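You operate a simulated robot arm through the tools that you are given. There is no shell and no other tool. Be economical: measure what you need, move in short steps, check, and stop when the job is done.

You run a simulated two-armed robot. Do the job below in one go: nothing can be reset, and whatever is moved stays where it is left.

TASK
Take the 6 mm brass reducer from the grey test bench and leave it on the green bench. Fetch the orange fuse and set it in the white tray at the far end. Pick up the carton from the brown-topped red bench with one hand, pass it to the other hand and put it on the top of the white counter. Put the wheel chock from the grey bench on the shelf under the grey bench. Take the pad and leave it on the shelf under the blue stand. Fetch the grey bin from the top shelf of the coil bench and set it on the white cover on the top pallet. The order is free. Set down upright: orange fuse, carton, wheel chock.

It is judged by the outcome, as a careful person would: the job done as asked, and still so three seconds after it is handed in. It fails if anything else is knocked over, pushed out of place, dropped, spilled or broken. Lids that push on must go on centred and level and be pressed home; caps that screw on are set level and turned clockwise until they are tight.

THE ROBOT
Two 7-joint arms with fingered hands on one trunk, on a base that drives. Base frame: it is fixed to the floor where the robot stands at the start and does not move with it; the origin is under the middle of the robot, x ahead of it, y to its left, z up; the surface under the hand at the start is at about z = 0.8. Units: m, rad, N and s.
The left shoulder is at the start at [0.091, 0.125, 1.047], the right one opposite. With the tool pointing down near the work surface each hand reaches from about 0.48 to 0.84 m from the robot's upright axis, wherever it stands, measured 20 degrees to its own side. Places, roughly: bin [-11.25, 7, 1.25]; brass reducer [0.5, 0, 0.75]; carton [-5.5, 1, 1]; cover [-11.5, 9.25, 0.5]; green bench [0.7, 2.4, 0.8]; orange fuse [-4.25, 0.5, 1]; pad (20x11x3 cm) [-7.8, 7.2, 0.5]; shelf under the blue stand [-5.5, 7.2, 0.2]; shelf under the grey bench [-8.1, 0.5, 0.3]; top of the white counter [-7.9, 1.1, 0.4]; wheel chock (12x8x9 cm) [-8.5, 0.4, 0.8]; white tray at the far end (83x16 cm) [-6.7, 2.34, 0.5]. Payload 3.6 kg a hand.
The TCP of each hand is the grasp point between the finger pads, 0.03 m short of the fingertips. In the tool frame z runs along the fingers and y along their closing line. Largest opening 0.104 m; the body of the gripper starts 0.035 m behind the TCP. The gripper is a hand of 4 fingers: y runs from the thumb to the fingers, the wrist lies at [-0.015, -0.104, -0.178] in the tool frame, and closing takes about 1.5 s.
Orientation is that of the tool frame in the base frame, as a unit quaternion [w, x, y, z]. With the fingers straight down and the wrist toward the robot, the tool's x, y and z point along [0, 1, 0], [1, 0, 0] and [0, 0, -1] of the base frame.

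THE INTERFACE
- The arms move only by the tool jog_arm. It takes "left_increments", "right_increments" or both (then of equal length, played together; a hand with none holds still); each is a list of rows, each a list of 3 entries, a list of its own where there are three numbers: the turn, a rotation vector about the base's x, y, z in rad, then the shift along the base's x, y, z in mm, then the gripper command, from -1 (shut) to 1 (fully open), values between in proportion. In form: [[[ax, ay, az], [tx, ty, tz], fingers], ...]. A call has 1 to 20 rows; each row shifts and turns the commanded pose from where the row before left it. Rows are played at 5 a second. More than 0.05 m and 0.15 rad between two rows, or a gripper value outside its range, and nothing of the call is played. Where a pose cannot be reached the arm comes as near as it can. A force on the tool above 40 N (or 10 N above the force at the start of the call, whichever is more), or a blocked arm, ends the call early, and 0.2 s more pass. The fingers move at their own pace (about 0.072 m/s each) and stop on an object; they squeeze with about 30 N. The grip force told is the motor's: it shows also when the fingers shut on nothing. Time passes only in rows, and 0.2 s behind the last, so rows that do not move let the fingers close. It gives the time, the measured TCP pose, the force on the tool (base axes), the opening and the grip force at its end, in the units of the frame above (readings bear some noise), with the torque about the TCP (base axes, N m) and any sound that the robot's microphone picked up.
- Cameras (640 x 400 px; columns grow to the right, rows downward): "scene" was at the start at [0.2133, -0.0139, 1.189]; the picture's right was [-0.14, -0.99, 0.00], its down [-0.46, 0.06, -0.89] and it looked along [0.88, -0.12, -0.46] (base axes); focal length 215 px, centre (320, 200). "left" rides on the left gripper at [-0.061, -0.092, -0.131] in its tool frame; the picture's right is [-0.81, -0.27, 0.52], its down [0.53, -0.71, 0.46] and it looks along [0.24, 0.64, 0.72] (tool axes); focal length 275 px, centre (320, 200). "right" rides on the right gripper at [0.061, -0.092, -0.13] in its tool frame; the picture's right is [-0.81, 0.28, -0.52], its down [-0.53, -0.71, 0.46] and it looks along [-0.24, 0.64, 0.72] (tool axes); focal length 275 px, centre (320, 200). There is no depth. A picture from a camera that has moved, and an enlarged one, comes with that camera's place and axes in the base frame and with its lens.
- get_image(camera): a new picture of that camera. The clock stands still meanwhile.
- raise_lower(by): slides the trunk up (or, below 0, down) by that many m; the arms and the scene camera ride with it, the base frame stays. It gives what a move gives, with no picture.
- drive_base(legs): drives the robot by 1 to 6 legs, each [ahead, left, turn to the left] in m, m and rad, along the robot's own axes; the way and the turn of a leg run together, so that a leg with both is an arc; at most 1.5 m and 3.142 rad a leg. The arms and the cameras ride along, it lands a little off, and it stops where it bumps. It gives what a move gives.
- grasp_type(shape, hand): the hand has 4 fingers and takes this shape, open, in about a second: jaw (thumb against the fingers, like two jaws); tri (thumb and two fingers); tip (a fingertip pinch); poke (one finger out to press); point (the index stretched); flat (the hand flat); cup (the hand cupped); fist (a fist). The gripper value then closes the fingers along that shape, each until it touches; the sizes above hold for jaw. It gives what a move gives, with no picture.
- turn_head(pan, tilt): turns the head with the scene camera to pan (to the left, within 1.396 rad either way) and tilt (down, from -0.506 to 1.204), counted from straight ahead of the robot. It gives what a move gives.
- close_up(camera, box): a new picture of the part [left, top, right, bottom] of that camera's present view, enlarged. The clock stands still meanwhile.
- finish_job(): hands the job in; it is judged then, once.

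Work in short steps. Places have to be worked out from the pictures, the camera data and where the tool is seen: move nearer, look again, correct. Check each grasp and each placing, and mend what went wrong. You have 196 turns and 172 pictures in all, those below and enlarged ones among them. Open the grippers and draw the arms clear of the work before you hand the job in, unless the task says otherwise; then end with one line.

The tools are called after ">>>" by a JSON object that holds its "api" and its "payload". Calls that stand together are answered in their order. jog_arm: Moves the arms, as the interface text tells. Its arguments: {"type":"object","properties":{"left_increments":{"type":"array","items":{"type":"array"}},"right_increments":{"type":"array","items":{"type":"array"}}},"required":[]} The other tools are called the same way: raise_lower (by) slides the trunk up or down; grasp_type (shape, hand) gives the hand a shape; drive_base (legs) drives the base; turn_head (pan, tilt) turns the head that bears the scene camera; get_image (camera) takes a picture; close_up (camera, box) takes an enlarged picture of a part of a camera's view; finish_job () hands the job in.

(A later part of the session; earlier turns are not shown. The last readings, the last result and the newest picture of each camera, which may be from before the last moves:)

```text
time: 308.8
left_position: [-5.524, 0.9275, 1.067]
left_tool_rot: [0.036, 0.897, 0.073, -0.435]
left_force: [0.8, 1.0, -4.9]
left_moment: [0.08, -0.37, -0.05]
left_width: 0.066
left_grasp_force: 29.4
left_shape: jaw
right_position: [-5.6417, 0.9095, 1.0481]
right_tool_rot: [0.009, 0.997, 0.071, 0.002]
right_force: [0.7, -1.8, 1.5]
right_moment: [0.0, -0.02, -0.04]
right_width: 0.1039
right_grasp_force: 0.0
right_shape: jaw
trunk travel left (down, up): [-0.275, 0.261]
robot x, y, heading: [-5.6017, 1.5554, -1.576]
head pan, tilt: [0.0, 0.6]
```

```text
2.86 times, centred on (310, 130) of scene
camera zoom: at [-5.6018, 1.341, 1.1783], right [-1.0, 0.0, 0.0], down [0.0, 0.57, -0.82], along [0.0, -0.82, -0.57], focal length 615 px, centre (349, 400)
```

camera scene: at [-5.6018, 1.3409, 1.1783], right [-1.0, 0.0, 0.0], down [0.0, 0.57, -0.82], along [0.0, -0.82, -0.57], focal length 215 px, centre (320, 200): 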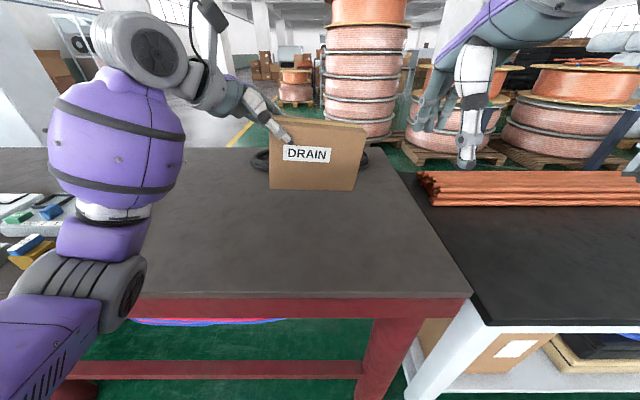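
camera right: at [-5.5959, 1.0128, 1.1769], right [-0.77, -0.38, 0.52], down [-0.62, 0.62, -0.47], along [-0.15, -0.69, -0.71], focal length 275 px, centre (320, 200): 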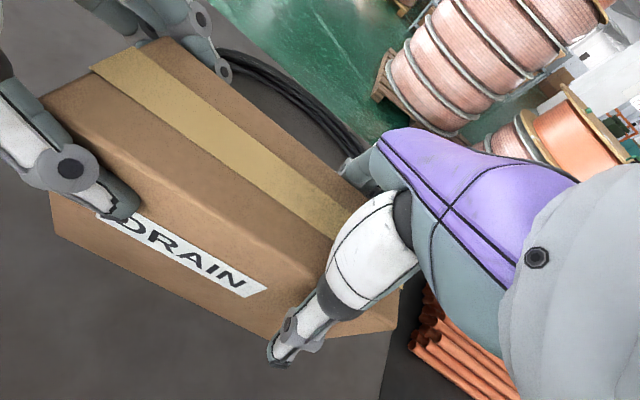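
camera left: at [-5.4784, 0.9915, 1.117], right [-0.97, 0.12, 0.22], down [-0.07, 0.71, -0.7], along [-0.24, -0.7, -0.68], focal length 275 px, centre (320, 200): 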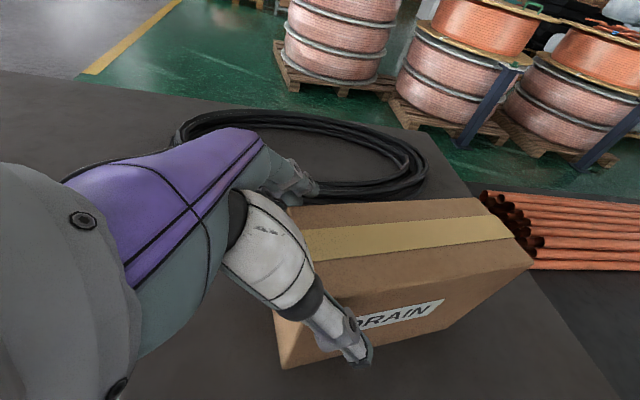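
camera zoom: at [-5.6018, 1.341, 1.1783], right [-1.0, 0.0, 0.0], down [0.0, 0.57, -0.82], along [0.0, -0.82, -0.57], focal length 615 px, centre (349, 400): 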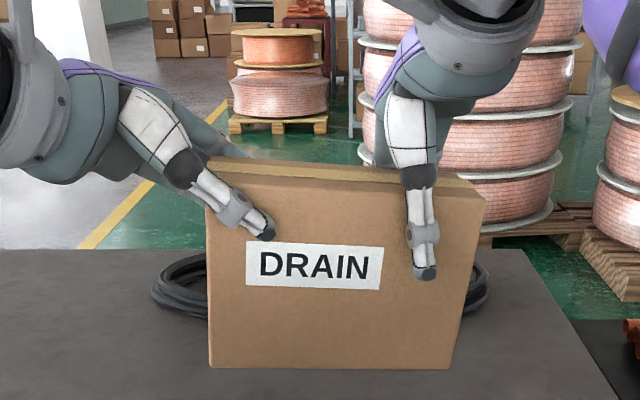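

The palm slightly pressed the top. I raise it 4 mm, re-level by 0.03 rad, and then close the right hand.

>>> {"api": "jog_arm", "payload": {"right_increments": [[[0, 0, 0], [0, 0, 4], 1], [[0, 0, 0], [0, 0, 0], 1], [[0, 0, 0], [0, 0, 0], -1], [[0, 0, 0], [0, 0, 0], -1], [[0, 0, 0], [0, 0, 0], -1], [[0, 0, 0], [0, 0, 0], -1], [[0, 0, 0], [0, 0, 0], -1], [[0, 0, 0], [0, 0, 0], -1], [[0, 0, 0], [0, 0, 0], -1]], "left_increments": [[[0, 0, 0], [0, 0, 0], -1], [[-0.004, 0.03, 0], [0, 0, 0], -1], [[0, 0, 0], [0, 0, 0], -1], [[0, 0, 0], [0, 0, 0], -1], [[0, 0, 0], [0, 0, 0], -1], [[0, 0, 0], [0, 0, 0], -1], [[0, 0, 0], [0, 0, 0], -1], [[0, 0, 0], [0, 0, 0], -1], [[0, 0, 0], [0, 0, 0], -1]]}}

>>> {"api": "close_up", "payload": {"camera": "scene", "box": [200, 60, 420, 200]}}

```text
time: 310.8
left_position: [-5.5261, 0.9289, 1.0669]
left_tool_rot: [0.037, 0.89, 0.075, -0.448]
left_force: [0.0, 1.9, -6.2]
left_moment: [-0.11, -0.35, -0.01]
left_width: 0.0659
left_grasp_force: 29.5
left_shape: jaw
right_position: [-5.641, 0.9104, 1.052]
right_tool_rot: [0.009, 0.997, 0.071, 0.003]
right_force: [0.0, -1.3, 1.4]
right_moment: [0.19, -0.07, -0.13]
right_width: 0.0733
right_grasp_force: 30.1
right_shape: jaw
trunk travel left (down, up): [-0.275, 0.261]
robot x, y, heading: [-5.601, 1.5553, -1.569]
head pan, tilt: [0.0, 0.6]
```

```text
2.86 times, centred on (310, 130) of scene
camera zoom: at [-5.6018, 1.3409, 1.1783], right [-1.0, 0.0, 0.0], down [0.0, 0.57, -0.82], along [0.0, -0.82, -0.57], focal length 615 px, centre (349, 400)
```

zoom: 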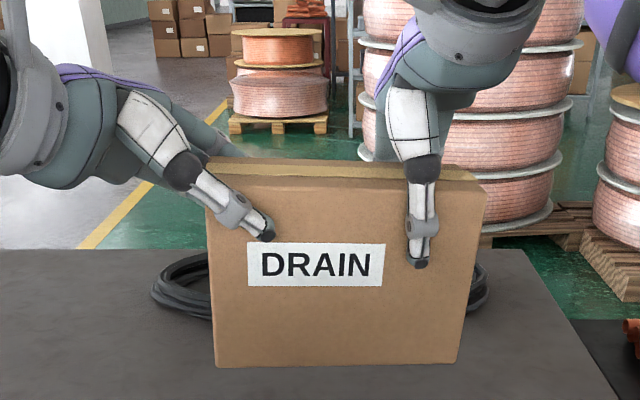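

Both hands hold it. I release the left hand and withdraw it up and east.

>>> {"api": "jog_arm", "payload": {"left_increments": [[[0, 0, 0], [0, 0, 0], 0.5], [[0, 0, 0], [0, 0, 0], 1], [[0, 0, 0], [0, 0, 0], 1], [[0, 0, 0], [0, 0, 0], 1], [[0, 0, 0], [16, 2, 12], 1], [[0, 0, 0], [32, 5, 25], 1], [[0, 0, 0], [32, 5, 25], 1], [[0, 0, 0], [35, 20, 20], 1]], "right_increments": [[[0, 0, 0], [0, 0, 0], -1], [[0, 0, 0], [0, 0, 0], -1], [[0, 0, 0], [0, 0, 0], -1], [[0, 0, 0], [0, 0, 0], -1], [[0, 0, 0], [0, 0, 0], -1], [[0, 0, 0], [0, 0, 0], -1], [[0, 0, 0], [0, 0, 0], -1], [[0, 0, 0], [0, 0, 0], -1]]}}

>>> {"api": "get_image", "payload": {"camera": "scene"}}

```text
time: 312.6
left_position: [-5.4094, 0.9624, 1.1502]
left_tool_rot: [0.038, 0.89, 0.074, -0.447]
left_force: [-0.6, 0.3, 0.0]
left_moment: [0.01, -0.02, -0.01]
left_width: 0.1038
left_grasp_force: 0.0
left_shape: jaw
right_position: [-5.641, 0.9111, 1.0536]
right_tool_rot: [0.01, 0.997, 0.072, 0.002]
right_force: [-0.8, -0.1, -3.9]
right_moment: [-0.04, 0.16, -0.02]
right_width: 0.0737
right_grasp_force: 30.2
right_shape: jaw
trunk travel left (down, up): [-0.275, 0.261]
robot x, y, heading: [-5.6028, 1.5539, -1.572]
head pan, tilt: [0.0, 0.6]
```

```text
87 pictures are left
camera scene: at [-5.6012, 1.3415, 1.1784], right [-1.0, 0.0, 0.0], down [0.0, 0.56, -0.83], along [0.0, -0.83, -0.56], focal length 215 px, centre (320, 200)
```

scene: 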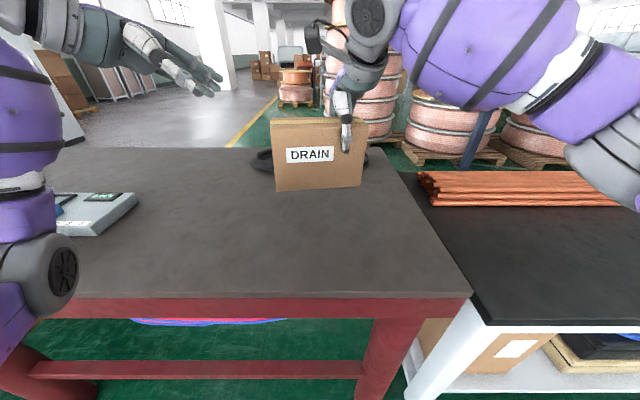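

The handover succeeded. I restore the left hand, lift and pull the carton in, then turn west and drive to the counter.

>>> {"api": "jog_arm", "payload": {"left_increments": [[[0.02, -0.13, 0], [5, 15, 0], 1], [[0.02, -0.13, 0], [0, 15, 0], 1], [[0.02, -0.13, 0], [0, 15, 0], 1], [[0.02, -0.13, 0], [0, 15, 0], 1], [[0.02, -0.13, 0], [0, 15, 0], 1], [[0.02, -0.13, 0], [0, 15, 0], 1], [[0.02, -0.13, 0], [0, 15, 0], 1], [[0, 0, -0.14], [0, 0, 0], 1]], "right_increments": [[[0, 0, 0], [0, 0, 30], -1], [[0, 0, 0], [0, 0, 35], -1], [[0, 0, 0], [-10, 10, 30], -1], [[0, 0, 0], [-15, 30, 0], -1], [[0, 0, 0], [-15, 30, 0], -1], [[0, 0, 0], [-15, 35, 0], -1], [[0, 0, 0], [-15, 35, 0], -1], [[0, 0, 0], [-10, 25, 0], -1]]}}

>>> {"api": "drive_base", "payload": {"legs": [[-0.15, 0, 0], [0, 0, -1.57], [1.3, 0.0, 0], [0.5, 0, 0]]}}

>>> {"api": "turn_head", "payload": {"pan": 0.5, "tilt": 0.6}}

>>> {"api": "get_image", "payload": {"camera": "scene"}}

```text
time: 314.4
left_position: [-5.4049, 1.064, 1.1487]
left_tool_rot: [0.006, 1.0, 0.01, -0.005]
left_force: [-0.8, -0.8, 0.4]
left_moment: [-0.02, 0.03, 0.01]
left_width: 0.1037
left_grasp_force: 0.0
left_shape: jaw
right_position: [-5.722, 1.0748, 1.1481]
right_tool_rot: [0.009, 0.997, 0.071, 0.003]
right_force: [-0.4, 0.3, -4.0]
right_moment: [-0.08, 0.18, -0.04]
right_width: 0.0733
right_grasp_force: 29.8
right_shape: jaw
trunk travel left (down, up): [-0.275, 0.261]
robot x, y, heading: [-5.599, 1.558, -1.572]
head pan, tilt: [0.0, 0.6]
```

```text
time: 328.2
left_position: [-7.866, 1.5324, 1.1497]
left_tool_rot: [-0.001, 0.71, -0.704, -0.008]
left_force: [0.3, 0.7, -0.1]
left_moment: [0.0, 0.01, 0.03]
left_width: 0.1036
left_grasp_force: 0.1
left_shape: jaw
right_position: [-7.8532, 1.8489, 1.1476]
right_tool_rot: [0.008, 0.752, -0.659, -0.004]
right_force: [-0.3, 0.1, -4.4]
right_moment: [0.17, 0.05, 0.02]
right_width: 0.0732
right_grasp_force: 30.3
right_shape: jaw
trunk travel left (down, up): [-0.275, 0.261]
robot x, y, heading: [-7.3751, 1.7234, 3.125]
head pan, tilt: [0.0, 0.6]
```

```text
time: 329.1
left_position: [-7.8657, 1.5318, 1.1485]
left_tool_rot: [-0.001, 0.71, -0.704, -0.008]
left_force: [0.0, 0.4, 0.4]
left_moment: [0.01, 0.02, 0.0]
left_width: 0.1036
left_grasp_force: 0.0
left_shape: jaw
right_position: [-7.8518, 1.8502, 1.1478]
right_tool_rot: [0.008, 0.751, -0.66, -0.006]
right_force: [0.2, -0.4, -3.7]
right_moment: [0.18, 0.05, -0.01]
right_width: 0.0732
right_grasp_force: 30.3
right_shape: jaw
trunk travel left (down, up): [-0.275, 0.261]
robot x, y, heading: [-7.3744, 1.7222, 3.132]
head pan, tilt: [0.499, 0.6]
```

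```text
86 pictures are left
camera scene: at [-7.5772, 1.6814, 1.1783], right [-0.47, 0.88, 0.0], down [0.5, 0.26, -0.82], along [-0.73, -0.39, -0.57], focal length 215 px, centre (320, 200)
```

scene: 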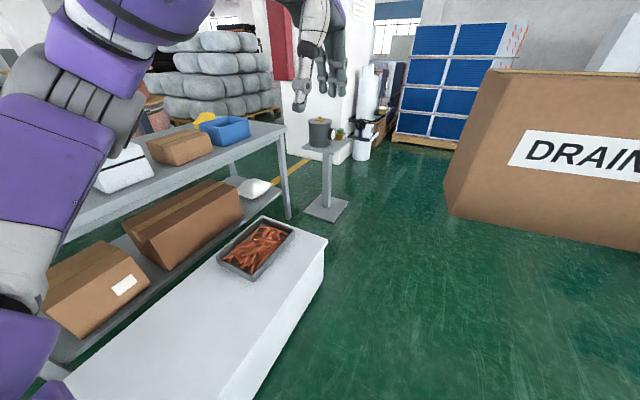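

The white counter has free space east of its parts tray. I move to x ≈ -7.62 and face south toward it.

>>> {"api": "drive_base", "payload": {"legs": [[0.24, -0.05, 0], [0, 0, 1.57]]}}

>>> {"api": "turn_head", "payload": {"pan": 0.0, "tilt": 0.85}}

>>> {"api": "get_image", "payload": {"camera": "scene"}}

>>> {"api": "get_image", "payload": {"camera": "left"}}

```text
time: 334.7
left_position: [-7.4308, 1.2811, 1.1495]
left_tool_rot: [0.006, 1.0, -0.003, -0.006]
left_force: [-0.1, -0.7, -0.1]
left_moment: [-0.03, 0.0, 0.01]
left_width: 0.1037
left_grasp_force: 0.1
left_shape: jaw
right_position: [-7.7477, 1.2992, 1.1469]
right_tool_rot: [0.01, 0.998, 0.057, 0.003]
right_force: [0.5, -0.4, -4.2]
right_moment: [-0.02, 0.2, 0.02]
right_width: 0.0731
right_grasp_force: 30.0
right_shape: jaw
trunk travel left (down, up): [-0.275, 0.261]
robot x, y, heading: [-7.6131, 1.7789, -1.597]
head pan, tilt: [0.499, 0.6]
```

```text
time: 335.6
left_position: [-7.43, 1.2812, 1.1489]
left_tool_rot: [0.005, 1.0, -0.003, -0.006]
left_force: [-0.9, -0.3, -0.1]
left_moment: [0.02, 0.01, 0.01]
left_width: 0.1041
left_grasp_force: 0.1
left_shape: jaw
right_position: [-7.7477, 1.2979, 1.1473]
right_tool_rot: [0.009, 0.998, 0.058, 0.003]
right_force: [-0.4, -0.3, -4.1]
right_moment: [-0.03, 0.18, 0.0]
right_width: 0.0732
right_grasp_force: 29.9
right_shape: jaw
trunk travel left (down, up): [-0.275, 0.261]
robot x, y, heading: [-7.6113, 1.774, -1.6]
head pan, tilt: [0.0, 0.85]
```

```text
85 pictures are left
camera scene: at [-7.6195, 1.5718, 1.1575], right [-1.0, 0.03, 0.0], down [0.02, 0.75, -0.66], along [-0.02, -0.66, -0.75], focal length 215 px, centre (320, 200)
```

scene: 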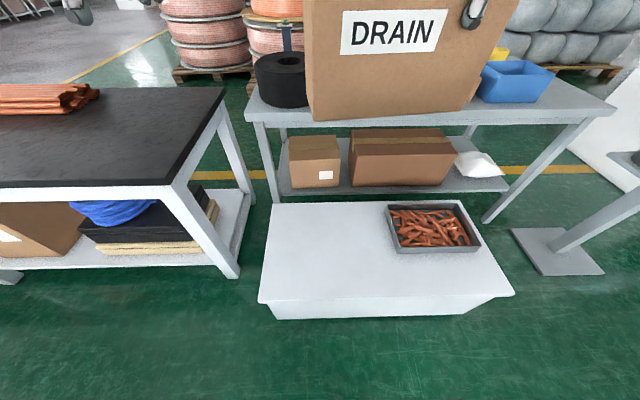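

```text
84 pictures are left
camera left: at [-7.49, 1.3746, 1.2778], right [-0.81, 0.27, -0.51], down [0.53, 0.7, -0.47], along [0.23, -0.65, -0.72], focal length 275 px, centre (320, 200)
```

left: 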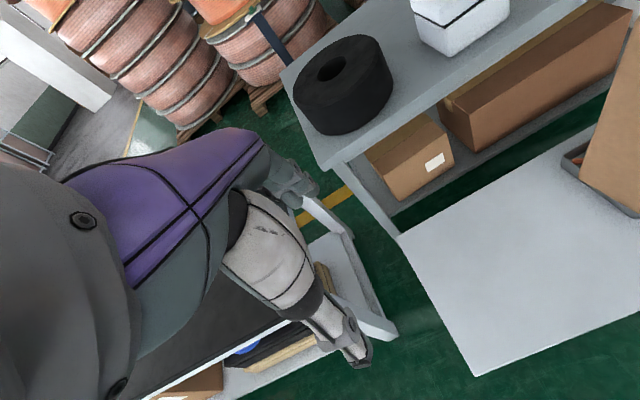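

Counter top is at z ≈ 0.36, x -8.31…-7.41, y 0.90–1.34, with the tray at its west end. I lower the trunk and aim the carton's centre at (-7.65, 1.12).

>>> {"api": "raise_lower", "payload": {"by": -0.27}}

>>> {"api": "jog_arm", "payload": {"right_increments": [[[0, 0, 0], [10, -40, 0], -1], [[0, 0, 0], [10, -40, 0], -1], [[0, 0, 0], [14, -40, 0], -1], [[0, 0, 0], [14, -40, 0], -1], [[0, 0, 0], [0, -23, -35], -1], [[0, 0, 0], [0, 0, -45], -1], [[0, 0, 0], [0, 0, -45], -1], [[0, 0, 0], [0, 0, -45], -1], [[0, 0, 0], [0, 0, -45], -1], [[0, 0, 0], [0, 0, -45], -1], [[0, 0, 0], [0, 0, -45], -1], [[0, 0, 0], [0, 0, -40], -1], [[0, 0, 0], [0, 0, 0], -1]]}}

>>> {"api": "get_image", "payload": {"camera": "scene"}}

>>> {"api": "get_image", "payload": {"camera": "left"}}

```text
time: 338.4
left_position: [-7.4311, 1.2819, 0.8787]
left_tool_rot: [0.006, 1.0, -0.002, -0.005]
left_force: [-0.1, 0.0, -0.5]
left_moment: [-0.03, 0.01, 0.05]
left_width: 0.1037
left_grasp_force: 0.0
left_shape: jaw
right_position: [-7.7463, 1.2988, 0.8769]
right_tool_rot: [0.01, 0.998, 0.058, 0.002]
right_force: [-4.3, -0.3, -0.1]
right_moment: [0.29, -0.54, 0.41]
right_width: 0.0733
right_grasp_force: 29.9
right_shape: jaw
trunk travel left (down, up): [-0.005, 0.531]
robot x, y, heading: [-7.6133, 1.7745, -1.595]
head pan, tilt: [0.0, 0.85]
```

```text
time: 341.2
left_position: [-7.4313, 1.2818, 0.8796]
left_tool_rot: [0.005, 1.0, -0.003, -0.006]
left_force: [0.5, -0.5, 0.2]
left_moment: [0.06, -0.01, -0.01]
left_width: 0.1037
left_grasp_force: 0.1
left_shape: jaw
right_position: [-7.6989, 1.116, 0.5324]
right_tool_rot: [0.009, 0.998, 0.058, 0.002]
right_force: [0.4, -0.5, -4.6]
right_moment: [-0.03, 0.12, 0.03]
right_width: 0.0729
right_grasp_force: 30.1
right_shape: jaw
trunk travel left (down, up): [-0.005, 0.531]
robot x, y, heading: [-7.6147, 1.7743, -1.599]
head pan, tilt: [0.0, 0.85]
```

```text
83 pictures are left
camera scene: at [-7.6219, 1.4883, 0.8787], right [-1.0, 0.03, 0.0], down [0.02, 0.75, -0.66], along [-0.02, -0.66, -0.75], focal length 215 px, centre (320, 200)
```

scene: 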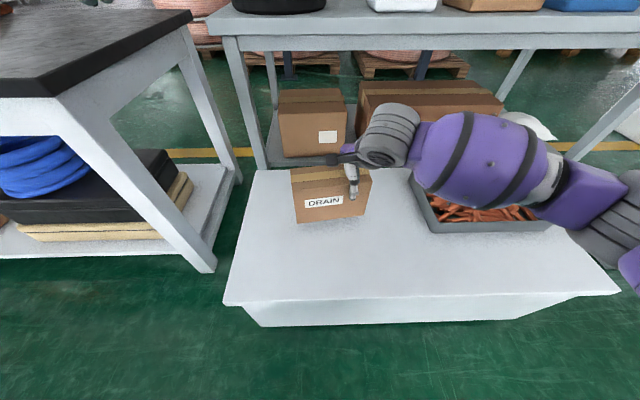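

```text
82 pictures are left
camera left: at [-7.4899, 1.3745, 1.0078], right [-0.81, 0.27, -0.51], down [0.53, 0.7, -0.47], along [0.23, -0.65, -0.72], focal length 275 px, centre (320, 200)
```

left: 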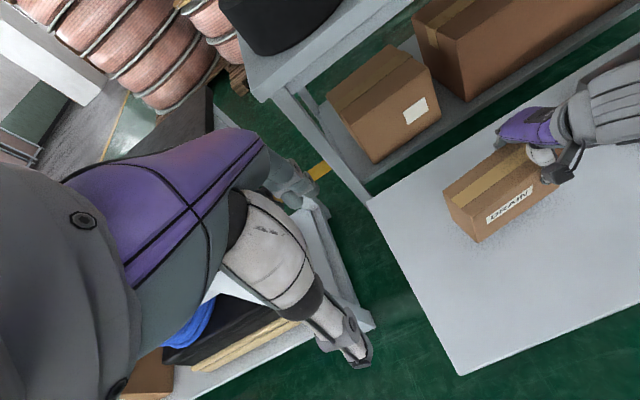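

I check the carton's level before setting down.

>>> {"api": "close_up", "payload": {"camera": "scene", "box": [250, 140, 410, 240]}}

>>> {"api": "close_up", "payload": {"camera": "left", "box": [420, 100, 600, 260]}}

```text
4.00 times, centred on (330, 190) of scene
camera zoom: at [-7.6219, 1.4883, 0.8787], right [-1.0, 0.03, 0.0], down [0.02, 0.75, -0.66], along [-0.02, -0.66, -0.75], focal length 861 px, centre (280, 240)
```

zoom: 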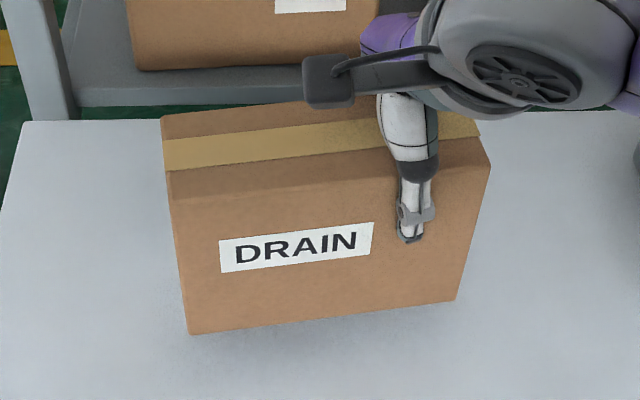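

```text
2.50 times, centred on (510, 180) of left
camera zoom: at [-7.4899, 1.3745, 1.0078], right [-0.81, 0.27, -0.51], down [0.53, 0.7, -0.47], along [0.23, -0.65, -0.72], focal length 688 px, centre (-155, 250)
```

zoom: 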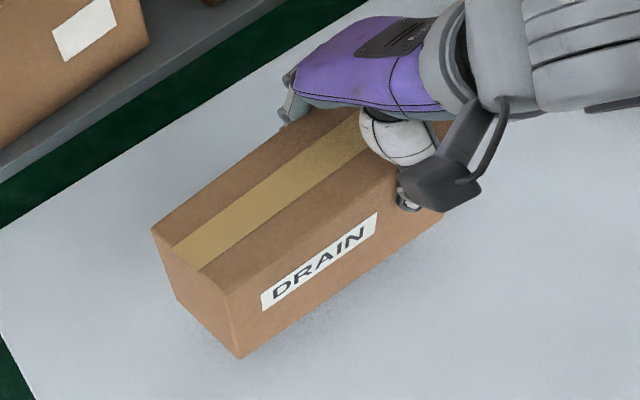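

The carton is level. I lower it gently to contact.

>>> {"api": "jog_arm", "payload": {"right_increments": [[[0, 0, 0], [0, 0, -30], -1], [[0, 0, 0], [0, 0, -15], -1], [[0, 0, 0], [0, 0, -6], -1], [[0, 0, 0], [0, 0, -5], -1], [[0, 0, 0], [0, 0, -4], -1], [[0, 0, 0], [0, 0, -4], -1], [[0, 0, 0], [0, 0, 0], -1]]}}

```text
time: 342.1
left_position: [-7.4306, 1.2827, 0.8792]
left_tool_rot: [0.006, 1.0, -0.003, -0.006]
left_force: [-0.4, 0.2, -0.5]
left_moment: [-0.01, -0.02, 0.0]
left_width: 0.104
left_grasp_force: 0.2
left_shape: jaw
right_position: [-7.697, 1.1121, 0.4904]
right_tool_rot: [0.021, 0.998, 0.057, 0.007]
right_force: [-0.7, 4.7, 16.6]
right_moment: [1.19, 0.29, -0.01]
right_width: 0.0729
right_grasp_force: 29.7
right_shape: jaw
trunk travel left (down, up): [-0.005, 0.531]
robot x, y, heading: [-7.6121, 1.7754, -1.598]
head pan, tilt: [0.0, 0.85]
stopped in row 4 (right hand): the force on the tool passed its limit at 42 N (the readings are from after the stop); the commanded pose is now the measured one
```

Contact, but the moment suggests the front edge touches first. I look.

>>> {"api": "close_up", "payload": {"camera": "left", "box": [420, 100, 600, 260]}}

>>> {"api": "get_image", "payload": {"camera": "right"}}

```text
2.50 times, centred on (510, 180) of left
camera zoom: at [-7.4899, 1.3758, 1.0083], right [-0.81, 0.27, -0.51], down [0.53, 0.7, -0.47], along [0.23, -0.66, -0.72], focal length 688 px, centre (-155, 250)
```

zoom: 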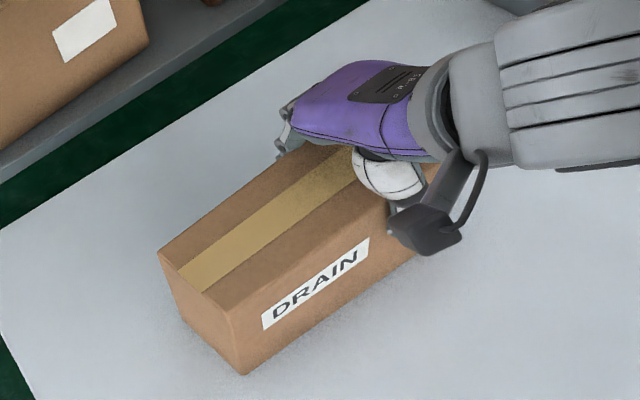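

```text
78 pictures are left
camera right: at [-7.6501, 1.2156, 0.6181], right [-0.78, -0.35, 0.52], down [-0.6, 0.63, -0.49], along [-0.16, -0.7, -0.7], focal length 275 px, centre (320, 200)
```

right: 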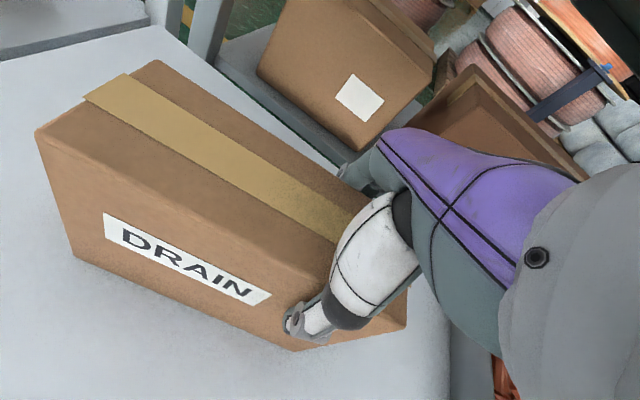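

The front edge is slightly low, so I roll the hand about +x to level while keeping light contact.

>>> {"api": "jog_arm", "payload": {"right_increments": [[[0.04, 0, 0], [0, 0, 1], -1], [[0.02, 0, 0], [0, 0, -1], -1], [[0, 0, 0], [0, 0, 0], -1]]}}

>>> {"api": "close_up", "payload": {"camera": "right", "box": [0, 120, 320, 360]}}

```text
time: 342.9
left_position: [-7.4302, 1.2828, 0.8783]
left_tool_rot: [0.006, 1.0, -0.004, -0.007]
left_force: [-0.2, 0.1, 0.3]
left_moment: [-0.01, 0.01, 0.01]
left_width: 0.1037
left_grasp_force: 0.0
left_shape: jaw
right_position: [-7.6969, 1.1129, 0.4906]
right_tool_rot: [-0.009, 0.998, 0.056, 0.007]
right_force: [-1.2, -2.7, 20.9]
right_moment: [-0.59, 0.05, 0.09]
right_width: 0.0727
right_grasp_force: 29.9
right_shape: jaw
trunk travel left (down, up): [-0.005, 0.531]
robot x, y, heading: [-7.6137, 1.7762, -1.597]
head pan, tilt: [0.0, 0.85]
```

```text
1.67 times, centred on (160, 240) of right
camera zoom: at [-7.65, 1.2077, 0.6236], right [-0.78, -0.37, 0.5], down [-0.6, 0.66, -0.45], along [-0.16, -0.65, -0.74], focal length 459 px, centre (587, 133)
```

zoom: 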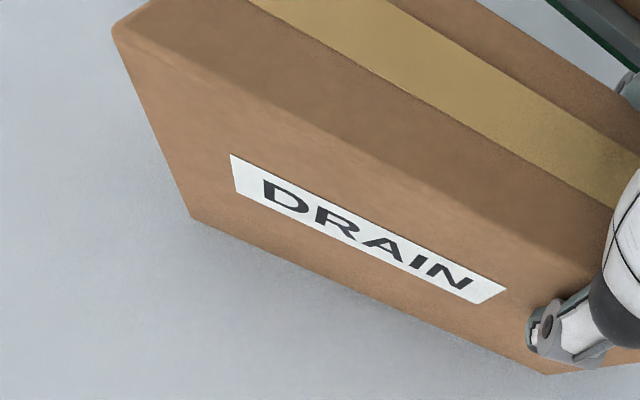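

The moment sign flipped, so I roll back 0.02 rad; the base should then be flat. Then I open and lift clear.

>>> {"api": "jog_arm", "payload": {"right_increments": [[[-0.02, 0, 0], [0, 0, 0], -1], [[0, 0, 0], [0, 0, 0], -1], [[0, 0, 0], [0, 0, 0], 0.2], [[0, 0, 0], [0, 0, 0], 0.9], [[0, 0, 0], [0, 0, 0], 1], [[0, 0, 0], [0, 0, 0], 1], [[0, 0, 0], [0, 0, 20], 1], [[0, 0, 0], [0, 0, 40], 1], [[0, 0, 0], [0, 0, 45], 1], [[0, 0, 0], [0, 0, 45], 1], [[0, 0, 0], [0, 0, 45], 1]]}}

>>> {"api": "get_image", "payload": {"camera": "scene"}}

```text
time: 345.3
left_position: [-7.4307, 1.2812, 0.8791]
left_tool_rot: [0.006, 1.0, -0.004, -0.007]
left_force: [0.2, -1.0, -0.4]
left_moment: [-0.01, -0.02, -0.04]
left_width: 0.1036
left_grasp_force: 0.1
left_shape: jaw
right_position: [-7.6977, 1.1142, 0.6833]
right_tool_rot: [-0.002, 0.998, 0.058, 0.006]
right_force: [0.4, -0.5, 0.0]
right_moment: [0.01, 0.01, 0.01]
right_width: 0.1039
right_grasp_force: 0.1
right_shape: jaw
trunk travel left (down, up): [-0.005, 0.531]
robot x, y, heading: [-7.6138, 1.7774, -1.6]
head pan, tilt: [0.0, 0.85]
```

```text
76 pictures are left
camera scene: at [-7.6219, 1.4887, 0.8788], right [-1.0, 0.03, 0.0], down [0.02, 0.75, -0.66], along [-0.02, -0.66, -0.75], focal length 215 px, centre (320, 200)
```

scene: 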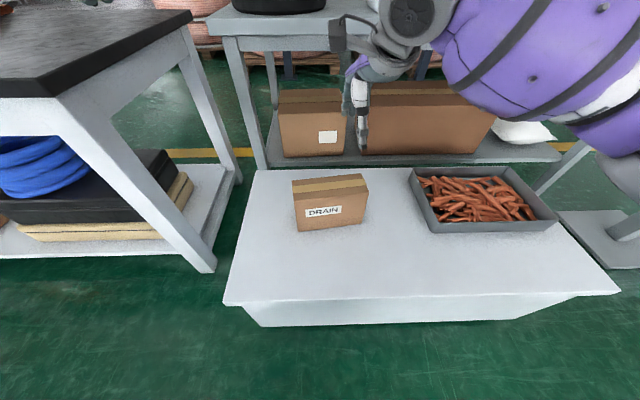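

The carton stands on the counter. Next is the chock: I raise the trunk, tuck the right hand, face east, and back along my known path to the bench's west end.

>>> {"api": "raise_lower", "payload": {"by": 0.27}}

>>> {"api": "jog_arm", "payload": {"right_increments": [[[0, 0, -0.12], [-8, 35, 35], 1], [[0, 0, 0], [-8, 35, 35], 1], [[0, 0, 0], [-8, 35, 35], 1], [[0, 0, 0], [-8, 35, 35], 1], [[0, 0, 0], [-8, 40, 20], 1]]}}

>>> {"api": "drive_base", "payload": {"legs": [[0, 0, 1.595], [-1.0, -0.05, 0], [-0.91, -0.05, 0]]}}

>>> {"api": "drive_base", "payload": {"legs": [[0, -0.75, 0], [0, -0.75, 0]]}}

```text
time: 348.0
left_position: [-7.4299, 1.2819, 1.1482]
left_tool_rot: [0.005, 1.0, -0.004, -0.007]
left_force: [-0.2, 0.0, 0.3]
left_moment: [0.0, -0.04, 0.01]
left_width: 0.1041
left_grasp_force: 0.1
left_shape: jaw
right_position: [-7.6978, 1.1125, 0.9523]
right_tool_rot: [-0.003, 0.998, 0.058, 0.008]
right_force: [0.1, 0.2, 0.4]
right_moment: [0.01, 0.0, 0.02]
right_width: 0.1041
right_grasp_force: 0.1
right_shape: jaw
trunk travel left (down, up): [-0.275, 0.261]
robot x, y, heading: [-7.6116, 1.7723, -1.601]
head pan, tilt: [0.0, 0.85]
```

```text
refused: row 1 steps farther than a row can; nothing moved
```

```text
time: 361.4
left_position: [-9.0235, 1.8608, 1.1481]
left_tool_rot: [0.008, 0.695, 0.719, 0.0]
left_force: [-0.5, 0.6, 0.2]
left_moment: [0.0, 0.0, 0.01]
left_width: 0.1039
left_grasp_force: 0.0
left_shape: jaw
right_position: [-8.8434, 1.5995, 0.953]
right_tool_rot: [-0.006, 0.651, 0.759, 0.003]
right_force: [-0.7, 0.7, 0.5]
right_moment: [-0.02, -0.05, 0.01]
right_width: 0.1037
right_grasp_force: 0.2
right_shape: jaw
trunk travel left (down, up): [-0.275, 0.261]
robot x, y, heading: [-9.5072, 1.6617, 0.01]
head pan, tilt: [0.0, 0.85]
```

```text
time: 375.1
left_position: [-9.0051, 0.3511, 1.149]
left_tool_rot: [0.008, 0.694, 0.72, 0.0]
left_force: [0.7, 0.2, -0.6]
left_moment: [-0.01, 0.0, 0.02]
left_width: 0.1035
left_grasp_force: 0.1
left_shape: jaw
right_position: [-8.8255, 0.0908, 0.9518]
right_tool_rot: [-0.006, 0.65, 0.76, 0.003]
right_force: [-0.3, -0.2, -0.4]
right_moment: [-0.02, 0.01, -0.04]
right_width: 0.1038
right_grasp_force: 0.1
right_shape: jaw
trunk travel left (down, up): [-0.275, 0.261]
robot x, y, heading: [-9.4917, 0.1487, 0.015]
head pan, tilt: [0.0, 0.85]
```

I overlooked that the tuck was refused, but nothing was touched. I tuck the right hand now and check the pedestal and the shelf.

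>>> {"api": "jog_arm", "payload": {"right_increments": [[[0, 0, -0.12], [-30, -10, 35], 1], [[0, 0, 0], [-30, -10, 35], 1], [[0, 0, 0], [-30, -10, 35], 1], [[0, 0, 0], [-30, -10, 35], 1], [[0, 0, 0], [-30, -10, 35], 1]]}}

>>> {"api": "turn_head", "payload": {"pan": 0.3, "tilt": 0.55}}

>>> {"api": "get_image", "payload": {"camera": "scene"}}

```text
time: 376.3
left_position: [-9.0056, 0.35, 1.1502]
left_tool_rot: [0.008, 0.695, 0.719, 0.0]
left_force: [-0.5, 0.2, -0.2]
left_moment: [0.01, 0.04, -0.01]
left_width: 0.1036
left_grasp_force: 0.1
left_shape: jaw
right_position: [-8.9763, 0.0417, 1.1289]
right_tool_rot: [-0.006, 0.694, 0.72, 0.002]
right_force: [-0.3, 0.0, -0.4]
right_moment: [0.0, 0.02, 0.03]
right_width: 0.1038
right_grasp_force: 0.1
right_shape: jaw
trunk travel left (down, up): [-0.275, 0.261]
robot x, y, heading: [-9.4882, 0.1481, 0.012]
head pan, tilt: [0.0, 0.85]
```

```text
time: 377.1
left_position: [-9.0051, 0.3508, 1.1488]
left_tool_rot: [0.008, 0.694, 0.72, 0.0]
left_force: [0.2, -0.3, -0.5]
left_moment: [0.01, -0.01, 0.03]
left_width: 0.1038
left_grasp_force: 0.0
left_shape: jaw
right_position: [-8.9753, 0.0411, 1.1276]
right_tool_rot: [-0.006, 0.694, 0.72, 0.004]
right_force: [0.9, 0.1, 0.2]
right_moment: [0.02, 0.03, 0.02]
right_width: 0.1042
right_grasp_force: 0.1
right_shape: jaw
trunk travel left (down, up): [-0.275, 0.261]
robot x, y, heading: [-9.4925, 0.1451, 0.014]
head pan, tilt: [0.3, 0.55]
```

```text
75 pictures are left
camera scene: at [-9.2829, 0.1759, 1.1828], right [0.31, -0.95, 0.0], down [-0.5, -0.16, -0.85], along [0.81, 0.26, -0.52], focal length 215 px, centre (320, 200)
```

scene: 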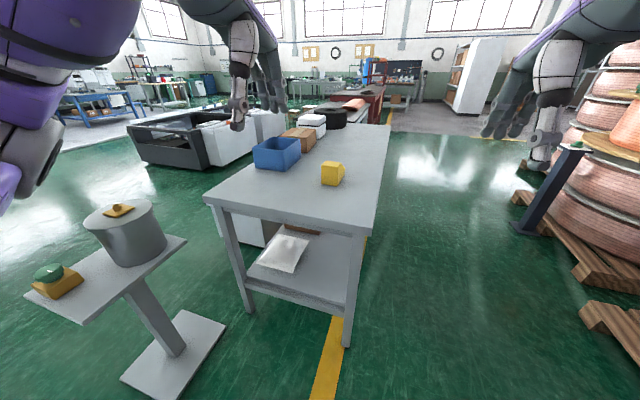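

Everything is intact. I drive 0.4 m closer so the left hand can reach the chock, then look with both cameras.

>>> {"api": "drive_base", "payload": {"legs": [[0.4, 0.0, -0.012]]}}

>>> {"api": "get_image", "payload": {"camera": "left"}}

>>> {"api": "get_image", "payload": {"camera": "scene"}}

```text
time: 379.6
left_position: [-8.6003, 0.3462, 1.1487]
left_tool_rot: [0.008, 0.7, 0.714, 0.001]
left_force: [0.3, 0.0, -0.1]
left_moment: [0.04, 0.02, 0.03]
left_width: 0.104
left_grasp_force: 0.1
left_shape: jaw
right_position: [-8.5735, 0.036, 1.1275]
right_tool_rot: [-0.005, 0.699, 0.715, 0.003]
right_force: [-0.3, -0.1, 0.2]
right_moment: [0.01, 0.01, 0.02]
right_width: 0.1039
right_grasp_force: 0.1
right_shape: jaw
trunk travel left (down, up): [-0.275, 0.261]
robot x, y, heading: [-9.0867, 0.1509, 0.001]
head pan, tilt: [0.3, 0.55]
```

```text
74 pictures are left
camera left: at [-8.6924, 0.2851, 1.2778], right [-0.25, -0.82, -0.51], down [-0.72, 0.51, -0.47], along [0.65, 0.25, -0.72], focal length 275 px, centre (320, 200)
```

left: 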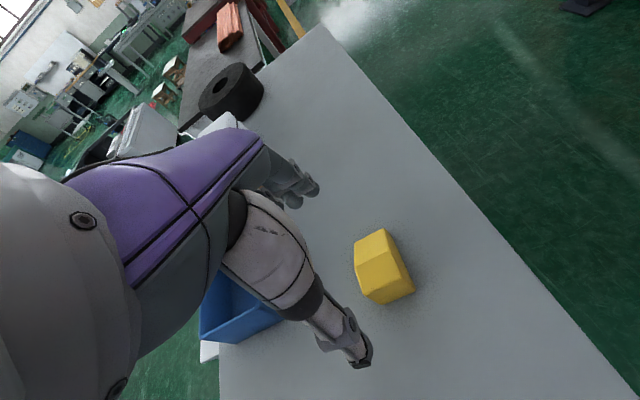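

```text
73 pictures are left
camera scene: at [-8.8802, 0.1758, 1.1828], right [0.3, -0.96, 0.0], down [-0.5, -0.15, -0.85], along [0.81, 0.25, -0.52], focal length 215 px, centre (320, 200)
```

scene: 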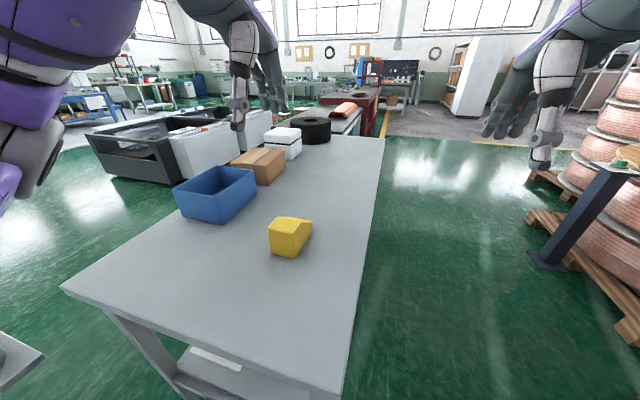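

Chock: base z ≈ 0.783, x -8.54…-8.42, y 0.34–0.42, tall end to the west. I rotate the left hand so it closes along y and points 45° forward-down.

>>> {"api": "jog_arm", "payload": {"left_increments": [[[0, 0, -0.14], [0, 3, 0], 1], [[0, 0, -0.14], [0, 3, 0], 1], [[0, 0, -0.14], [0, 3, 0], 1], [[0, 0, -0.14], [0, 3, 0], 1], [[0, 0, -0.14], [0, 3, 0], 1], [[0, 0, -0.14], [0, 3, 0], 1], [[0, 0, -0.14], [0, 3, 0], 1], [[0, 0, -0.14], [0, 3, 0], 1], [[0, 0, -0.14], [0, 3, 0], 1], [[0, 0, -0.14], [0, 3, 0], 1], [[0, 0, -0.14], [0, 2, 0], 1], [[0, -0.14, 0], [0, 0, 0], 1], [[0, -0.14, 0], [0, 0, 0], 1], [[0, -0.14, 0], [0, 0, 0], 1], [[0, -0.14, 0], [0, 0, 0], 1], [[0, -0.14, 0], [0, 0, 0], 1], [[0, -0.08, 0], [0, 0, 0], 1], [[0, 0, 0], [0, 0, 0], 1]]}}

>>> {"api": "get_image", "payload": {"camera": "left"}}

>>> {"api": "get_image", "payload": {"camera": "scene"}}

```text
time: 383.4
left_position: [-8.6011, 0.3789, 1.1486]
left_tool_rot: [0.015, 0.926, 0.022, 0.375]
left_force: [-0.1, 0.7, 0.3]
left_moment: [0.01, 0.04, -0.03]
left_width: 0.1037
left_grasp_force: 0.2
left_shape: jaw
right_position: [-8.5741, 0.0362, 1.1275]
right_tool_rot: [-0.005, 0.699, 0.715, 0.004]
right_force: [0.5, -0.5, 0.1]
right_moment: [-0.01, -0.02, 0.02]
right_width: 0.104
right_grasp_force: 0.1
right_shape: jaw
trunk travel left (down, up): [-0.275, 0.261]
robot x, y, heading: [-9.0869, 0.1502, -0.001]
head pan, tilt: [0.3, 0.55]
```

```text
72 pictures are left
camera left: at [-8.7384, 0.4687, 1.1945], right [-0.23, 0.23, -0.95], down [0.68, 0.73, 0.01], along [0.7, -0.64, -0.32], focal length 275 px, centre (320, 200)
```

left: 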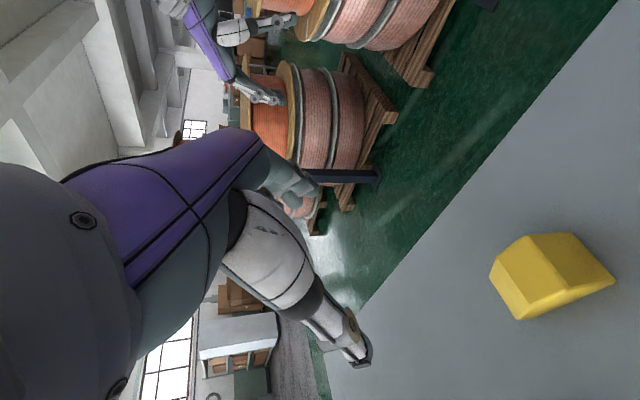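

```text
71 pictures are left
camera scene: at [-8.8806, 0.1757, 1.1829], right [0.3, -0.96, 0.0], down [-0.5, -0.15, -0.85], along [0.81, 0.25, -0.52], focal length 215 px, centre (320, 200)
```

scene: 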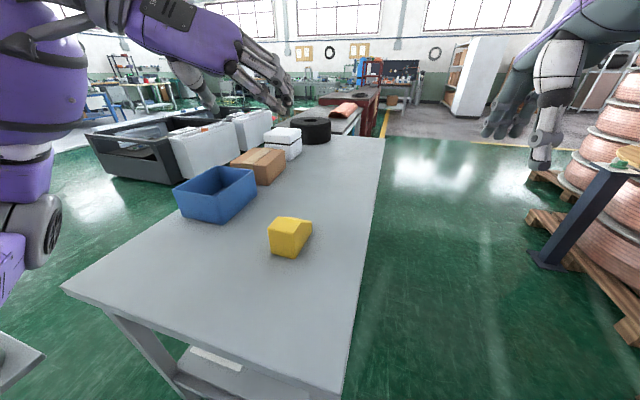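

The pose works. I move down to the pre-approach point and check the alignment.

>>> {"api": "jog_arm", "payload": {"left_increments": [[[0, 0, 0], [0, 0, -44], 1], [[0, 0, 0], [0, 1, -44], 1], [[0, 0, 0], [0, 1, -44], 1], [[0, 0, 0], [0, 1, -44], 1], [[0, 0, 0], [0, 0, -42], 1], [[0, 0, 0], [0, 0, 0], 1]]}}

>>> {"api": "get_image", "payload": {"camera": "left"}}

>>> {"api": "close_up", "payload": {"camera": "scene", "box": [180, 150, 380, 275]}}

```text
time: 384.9
left_position: [-8.6007, 0.3812, 0.9309]
left_tool_rot: [0.015, 0.926, 0.022, 0.376]
left_force: [0.4, -0.7, 0.6]
left_moment: [0.01, 0.01, 0.01]
left_width: 0.1037
left_grasp_force: 0.1
left_shape: jaw
right_position: [-8.5738, 0.0354, 1.1271]
right_tool_rot: [-0.007, 0.699, 0.715, 0.004]
right_force: [-0.2, -0.5, 0.8]
right_moment: [0.01, -0.01, 0.01]
right_width: 0.1037
right_grasp_force: 0.0
right_shape: jaw
trunk travel left (down, up): [-0.275, 0.261]
robot x, y, heading: [-9.09, 0.1519, 0.002]
head pan, tilt: [0.3, 0.55]
```

```text
70 pictures are left
camera left: at [-8.7382, 0.4714, 0.9767], right [-0.23, 0.23, -0.95], down [0.68, 0.73, 0.01], along [0.7, -0.64, -0.32], focal length 275 px, centre (320, 200)
```

left: 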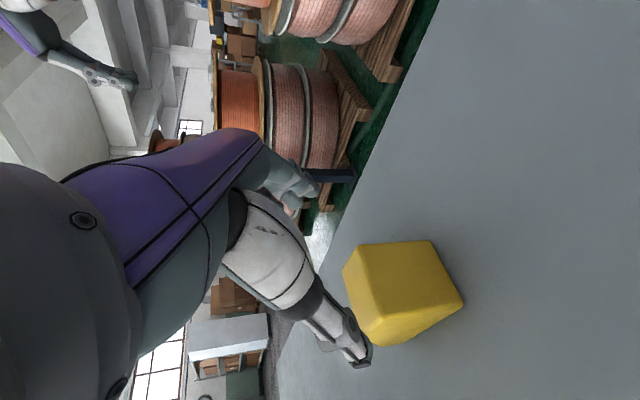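

```text
3.20 times, centred on (280, 212) of scene
camera zoom: at [-8.8806, 0.1757, 1.1829], right [0.3, -0.96, 0.0], down [-0.5, -0.15, -0.85], along [0.81, 0.25, -0.52], focal length 689 px, centre (448, 160)
```

zoom: 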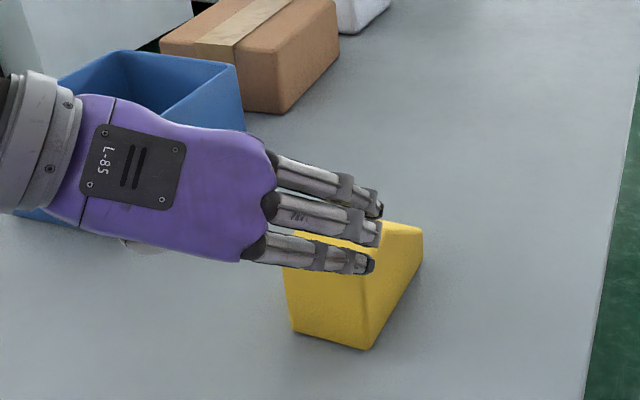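

Aligned in y (0.38). I slide in along the finger direction to the grasp point and close.

>>> {"api": "jog_arm", "payload": {"left_increments": [[[0, 0, 0], [25, 0, -26], 1], [[0, 0, 0], [25, 0, -26], 1], [[0, 0, 0], [18, 0, -20], 1], [[0, 0, 0], [12, 0, -13], 1], [[0, 0, 0], [0, 0, 0], 1]]}}

>>> {"api": "get_image", "payload": {"camera": "left"}}

>>> {"api": "close_up", "payload": {"camera": "scene", "box": [180, 150, 380, 275]}}

```text
time: 386.1
left_position: [-8.5212, 0.3822, 0.8447]
left_tool_rot: [0.016, 0.927, 0.022, 0.375]
left_force: [-0.7, -0.5, 0.1]
left_moment: [-0.02, -0.02, 0.04]
left_width: 0.1038
left_grasp_force: 0.1
left_shape: jaw
right_position: [-8.5737, 0.0365, 1.1277]
right_tool_rot: [-0.006, 0.699, 0.715, 0.004]
right_force: [-1.3, -0.8, -0.4]
right_moment: [-0.02, 0.0, 0.01]
right_width: 0.1037
right_grasp_force: 0.1
right_shape: jaw
trunk travel left (down, up): [-0.275, 0.261]
robot x, y, heading: [-9.0893, 0.1496, 0.004]
head pan, tilt: [0.3, 0.55]
```

```text
68 pictures are left
camera left: at [-8.6584, 0.4711, 0.8913], right [-0.23, 0.23, -0.95], down [0.68, 0.73, 0.01], along [0.7, -0.64, -0.32], focal length 275 px, centre (320, 200)
```

left: 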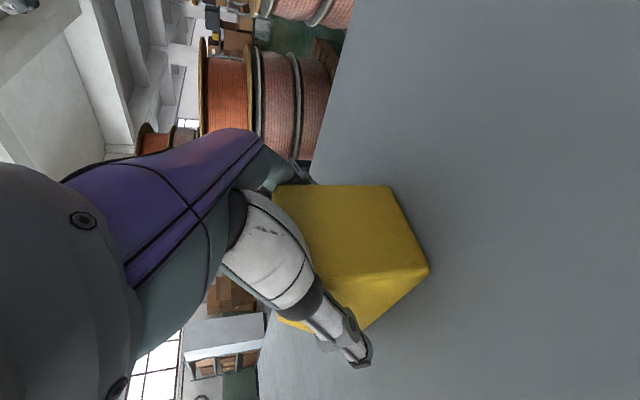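

```text
3.20 times, centred on (280, 212) of scene
camera zoom: at [-8.8808, 0.1757, 1.1829], right [0.3, -0.96, 0.0], down [-0.5, -0.15, -0.85], along [0.81, 0.25, -0.52], focal length 689 px, centre (448, 160)
```

zoom: 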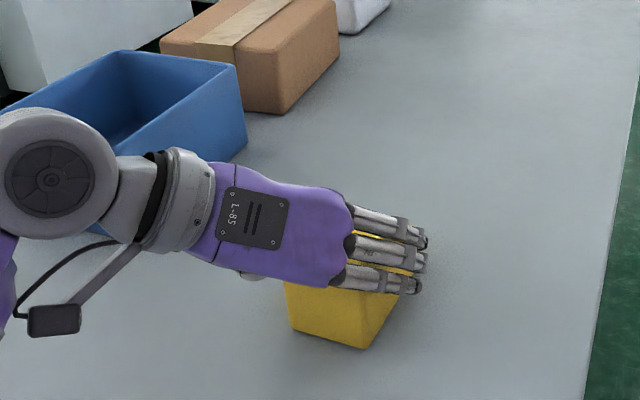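

Fingers straddle the chock without contact. I close.

>>> {"api": "jog_arm", "payload": {"left_increments": [[[0, 0, 0], [0, 0, 0], -1], [[0, 0, 0], [0, 0, 0], -1], [[0, 0, 0], [0, 0, 0], -1], [[0, 0, 0], [0, 0, 0], -1], [[0, 0, 0], [0, 0, 0], -1], [[0, 0, 0], [0, 0, 0], -1], [[0, 0, 0], [0, 0, 10], -1], [[0, 0, 0], [0, 0, 20], -1], [[0, 0, 0], [0, 0, 0], -1]]}}

>>> {"api": "get_image", "payload": {"camera": "left"}}

>>> {"api": "close_up", "payload": {"camera": "scene", "box": [180, 150, 380, 275]}}

```text
time: 388.1
left_position: [-8.5209, 0.3821, 0.8759]
left_tool_rot: [0.015, 0.927, 0.022, 0.373]
left_force: [-0.1, 0.5, -3.0]
left_moment: [0.03, 0.08, 0.02]
left_width: 0.0721
left_grasp_force: 29.9
left_shape: jaw
right_position: [-8.574, 0.0365, 1.1278]
right_tool_rot: [-0.006, 0.7, 0.714, 0.003]
right_force: [-0.4, 0.4, 0.4]
right_moment: [0.0, 0.01, 0.01]
right_width: 0.104
right_grasp_force: 0.0
right_shape: jaw
trunk travel left (down, up): [-0.275, 0.261]
robot x, y, heading: [-9.0883, 0.1484, 0.001]
head pan, tilt: [0.3, 0.55]
```

```text
66 pictures are left
camera left: at [-8.6581, 0.4718, 0.9218], right [-0.23, 0.23, -0.95], down [0.68, 0.73, 0.01], along [0.7, -0.64, -0.32], focal length 275 px, centre (320, 200)
```

left: 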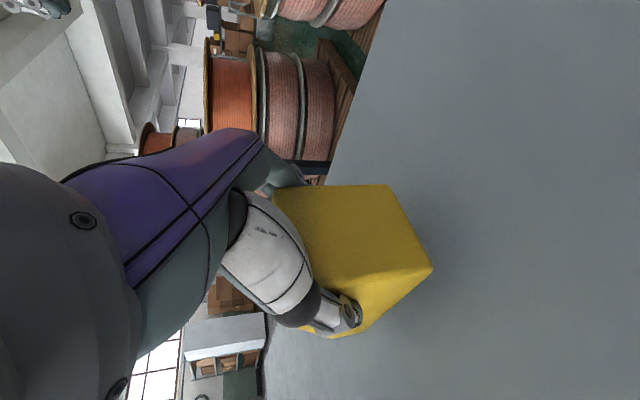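

```text
3.20 times, centred on (280, 212) of scene
camera zoom: at [-8.8804, 0.1759, 1.1828], right [0.3, -0.96, 0.0], down [-0.5, -0.15, -0.85], along [0.81, 0.25, -0.52], focal length 689 px, centre (448, 160)
```

zoom: 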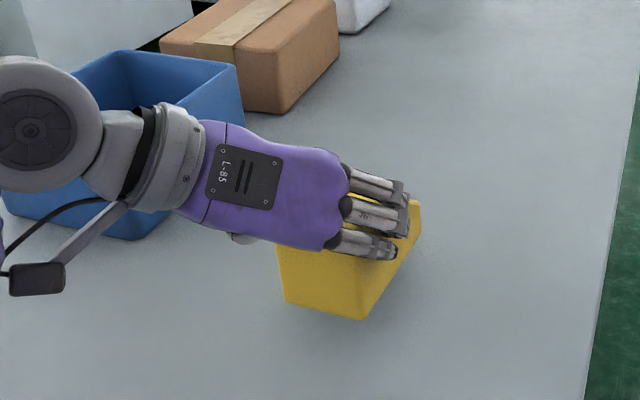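

The chock is held level (about 0.3 kg). I lift it, back the robot 0.45 m from the bench end, lower the trunk, and look at the shelf.

>>> {"api": "jog_arm", "payload": {"left_increments": [[[0, 0, 0], [0, 0, 45], -1], [[0, 0, 0], [0, 0, 45], -1], [[0, 0, 0], [0, 0, 20], -1]]}}

>>> {"api": "drive_base", "payload": {"legs": [[-0.45, 0, 0]]}}

>>> {"api": "raise_lower", "payload": {"by": -0.27}}

>>> {"api": "turn_head", "payload": {"pan": 0.2, "tilt": 0.45}}

>>> {"api": "get_image", "payload": {"camera": "scene"}}

```text
time: 388.9
left_position: [-8.5209, 0.3824, 0.9854]
left_tool_rot: [0.016, 0.927, 0.023, 0.374]
left_force: [-0.7, -0.9, -2.0]
left_moment: [0.01, 0.12, -0.01]
left_width: 0.0719
left_grasp_force: 29.5
left_shape: jaw
right_position: [-8.5744, 0.0361, 1.1273]
right_tool_rot: [-0.007, 0.698, 0.716, 0.003]
right_force: [0.4, 0.0, -0.6]
right_moment: [0.0, 0.0, -0.03]
right_width: 0.1038
right_grasp_force: 0.1
right_shape: jaw
trunk travel left (down, up): [-0.275, 0.261]
robot x, y, heading: [-9.0911, 0.1481, -0.002]
head pan, tilt: [0.3, 0.55]
```

```text
time: 391.6
left_position: [-8.9706, 0.3825, 0.9857]
left_tool_rot: [0.014, 0.926, 0.024, 0.376]
left_force: [0.0, 0.3, -2.8]
left_moment: [0.01, 0.1, 0.04]
left_width: 0.0716
left_grasp_force: 29.9
left_shape: jaw
right_position: [-9.0229, 0.0383, 1.1287]
right_tool_rot: [-0.005, 0.697, 0.717, 0.005]
right_force: [-0.3, 0.6, 0.6]
right_moment: [0.01, 0.01, 0.0]
right_width: 0.1039
right_grasp_force: 0.1
right_shape: jaw
trunk travel left (down, up): [-0.275, 0.261]
robot x, y, heading: [-9.5369, 0.1482, 0.002]
head pan, tilt: [0.3, 0.55]
```

```text
time: 394.3
left_position: [-8.9696, 0.3834, 0.7159]
left_tool_rot: [0.014, 0.927, 0.025, 0.375]
left_force: [0.8, -0.1, -2.9]
left_moment: [-0.01, 0.08, 0.01]
left_width: 0.0717
left_grasp_force: 29.7
left_shape: jaw
right_position: [-9.0232, 0.0389, 0.8573]
right_tool_rot: [-0.006, 0.699, 0.716, 0.004]
right_force: [-0.1, -0.1, 0.0]
right_moment: [0.01, 0.0, -0.02]
right_width: 0.1039
right_grasp_force: 0.0
right_shape: jaw
trunk travel left (down, up): [-0.005, 0.531]
robot x, y, heading: [-9.5379, 0.1493, 0.007]
head pan, tilt: [0.3, 0.55]
```

```text
time: 395.0
left_position: [-8.9701, 0.3834, 0.7157]
left_tool_rot: [0.015, 0.926, 0.024, 0.375]
left_force: [0.1, 0.2, -3.2]
left_moment: [0.02, 0.09, -0.01]
left_width: 0.0718
left_grasp_force: 30.2
left_shape: jaw
right_position: [-9.0218, 0.0373, 0.8576]
right_tool_rot: [-0.007, 0.698, 0.716, 0.003]
right_force: [-0.4, 0.3, -0.2]
right_moment: [-0.01, -0.03, -0.01]
right_width: 0.1041
right_grasp_force: 0.0
right_shape: jaw
trunk travel left (down, up): [-0.005, 0.531]
robot x, y, heading: [-9.5381, 0.1488, 0.004]
head pan, tilt: [0.201, 0.45]
```

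```text
64 pictures are left
camera scene: at [-9.2416, 0.168, 0.9131], right [0.2, -0.98, 0.0], down [-0.43, -0.09, -0.9], along [0.88, 0.18, -0.44], focal length 215 px, centre (320, 200)
```

scene: 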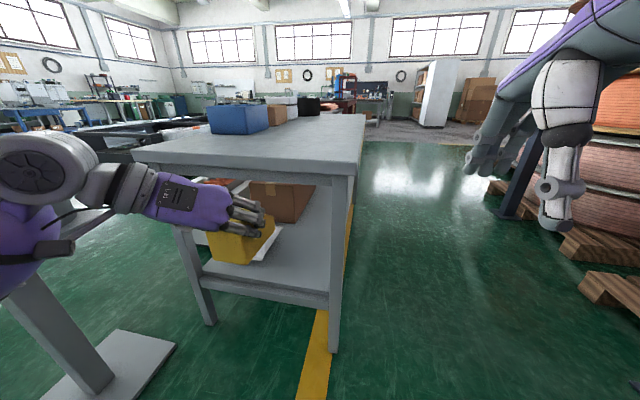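

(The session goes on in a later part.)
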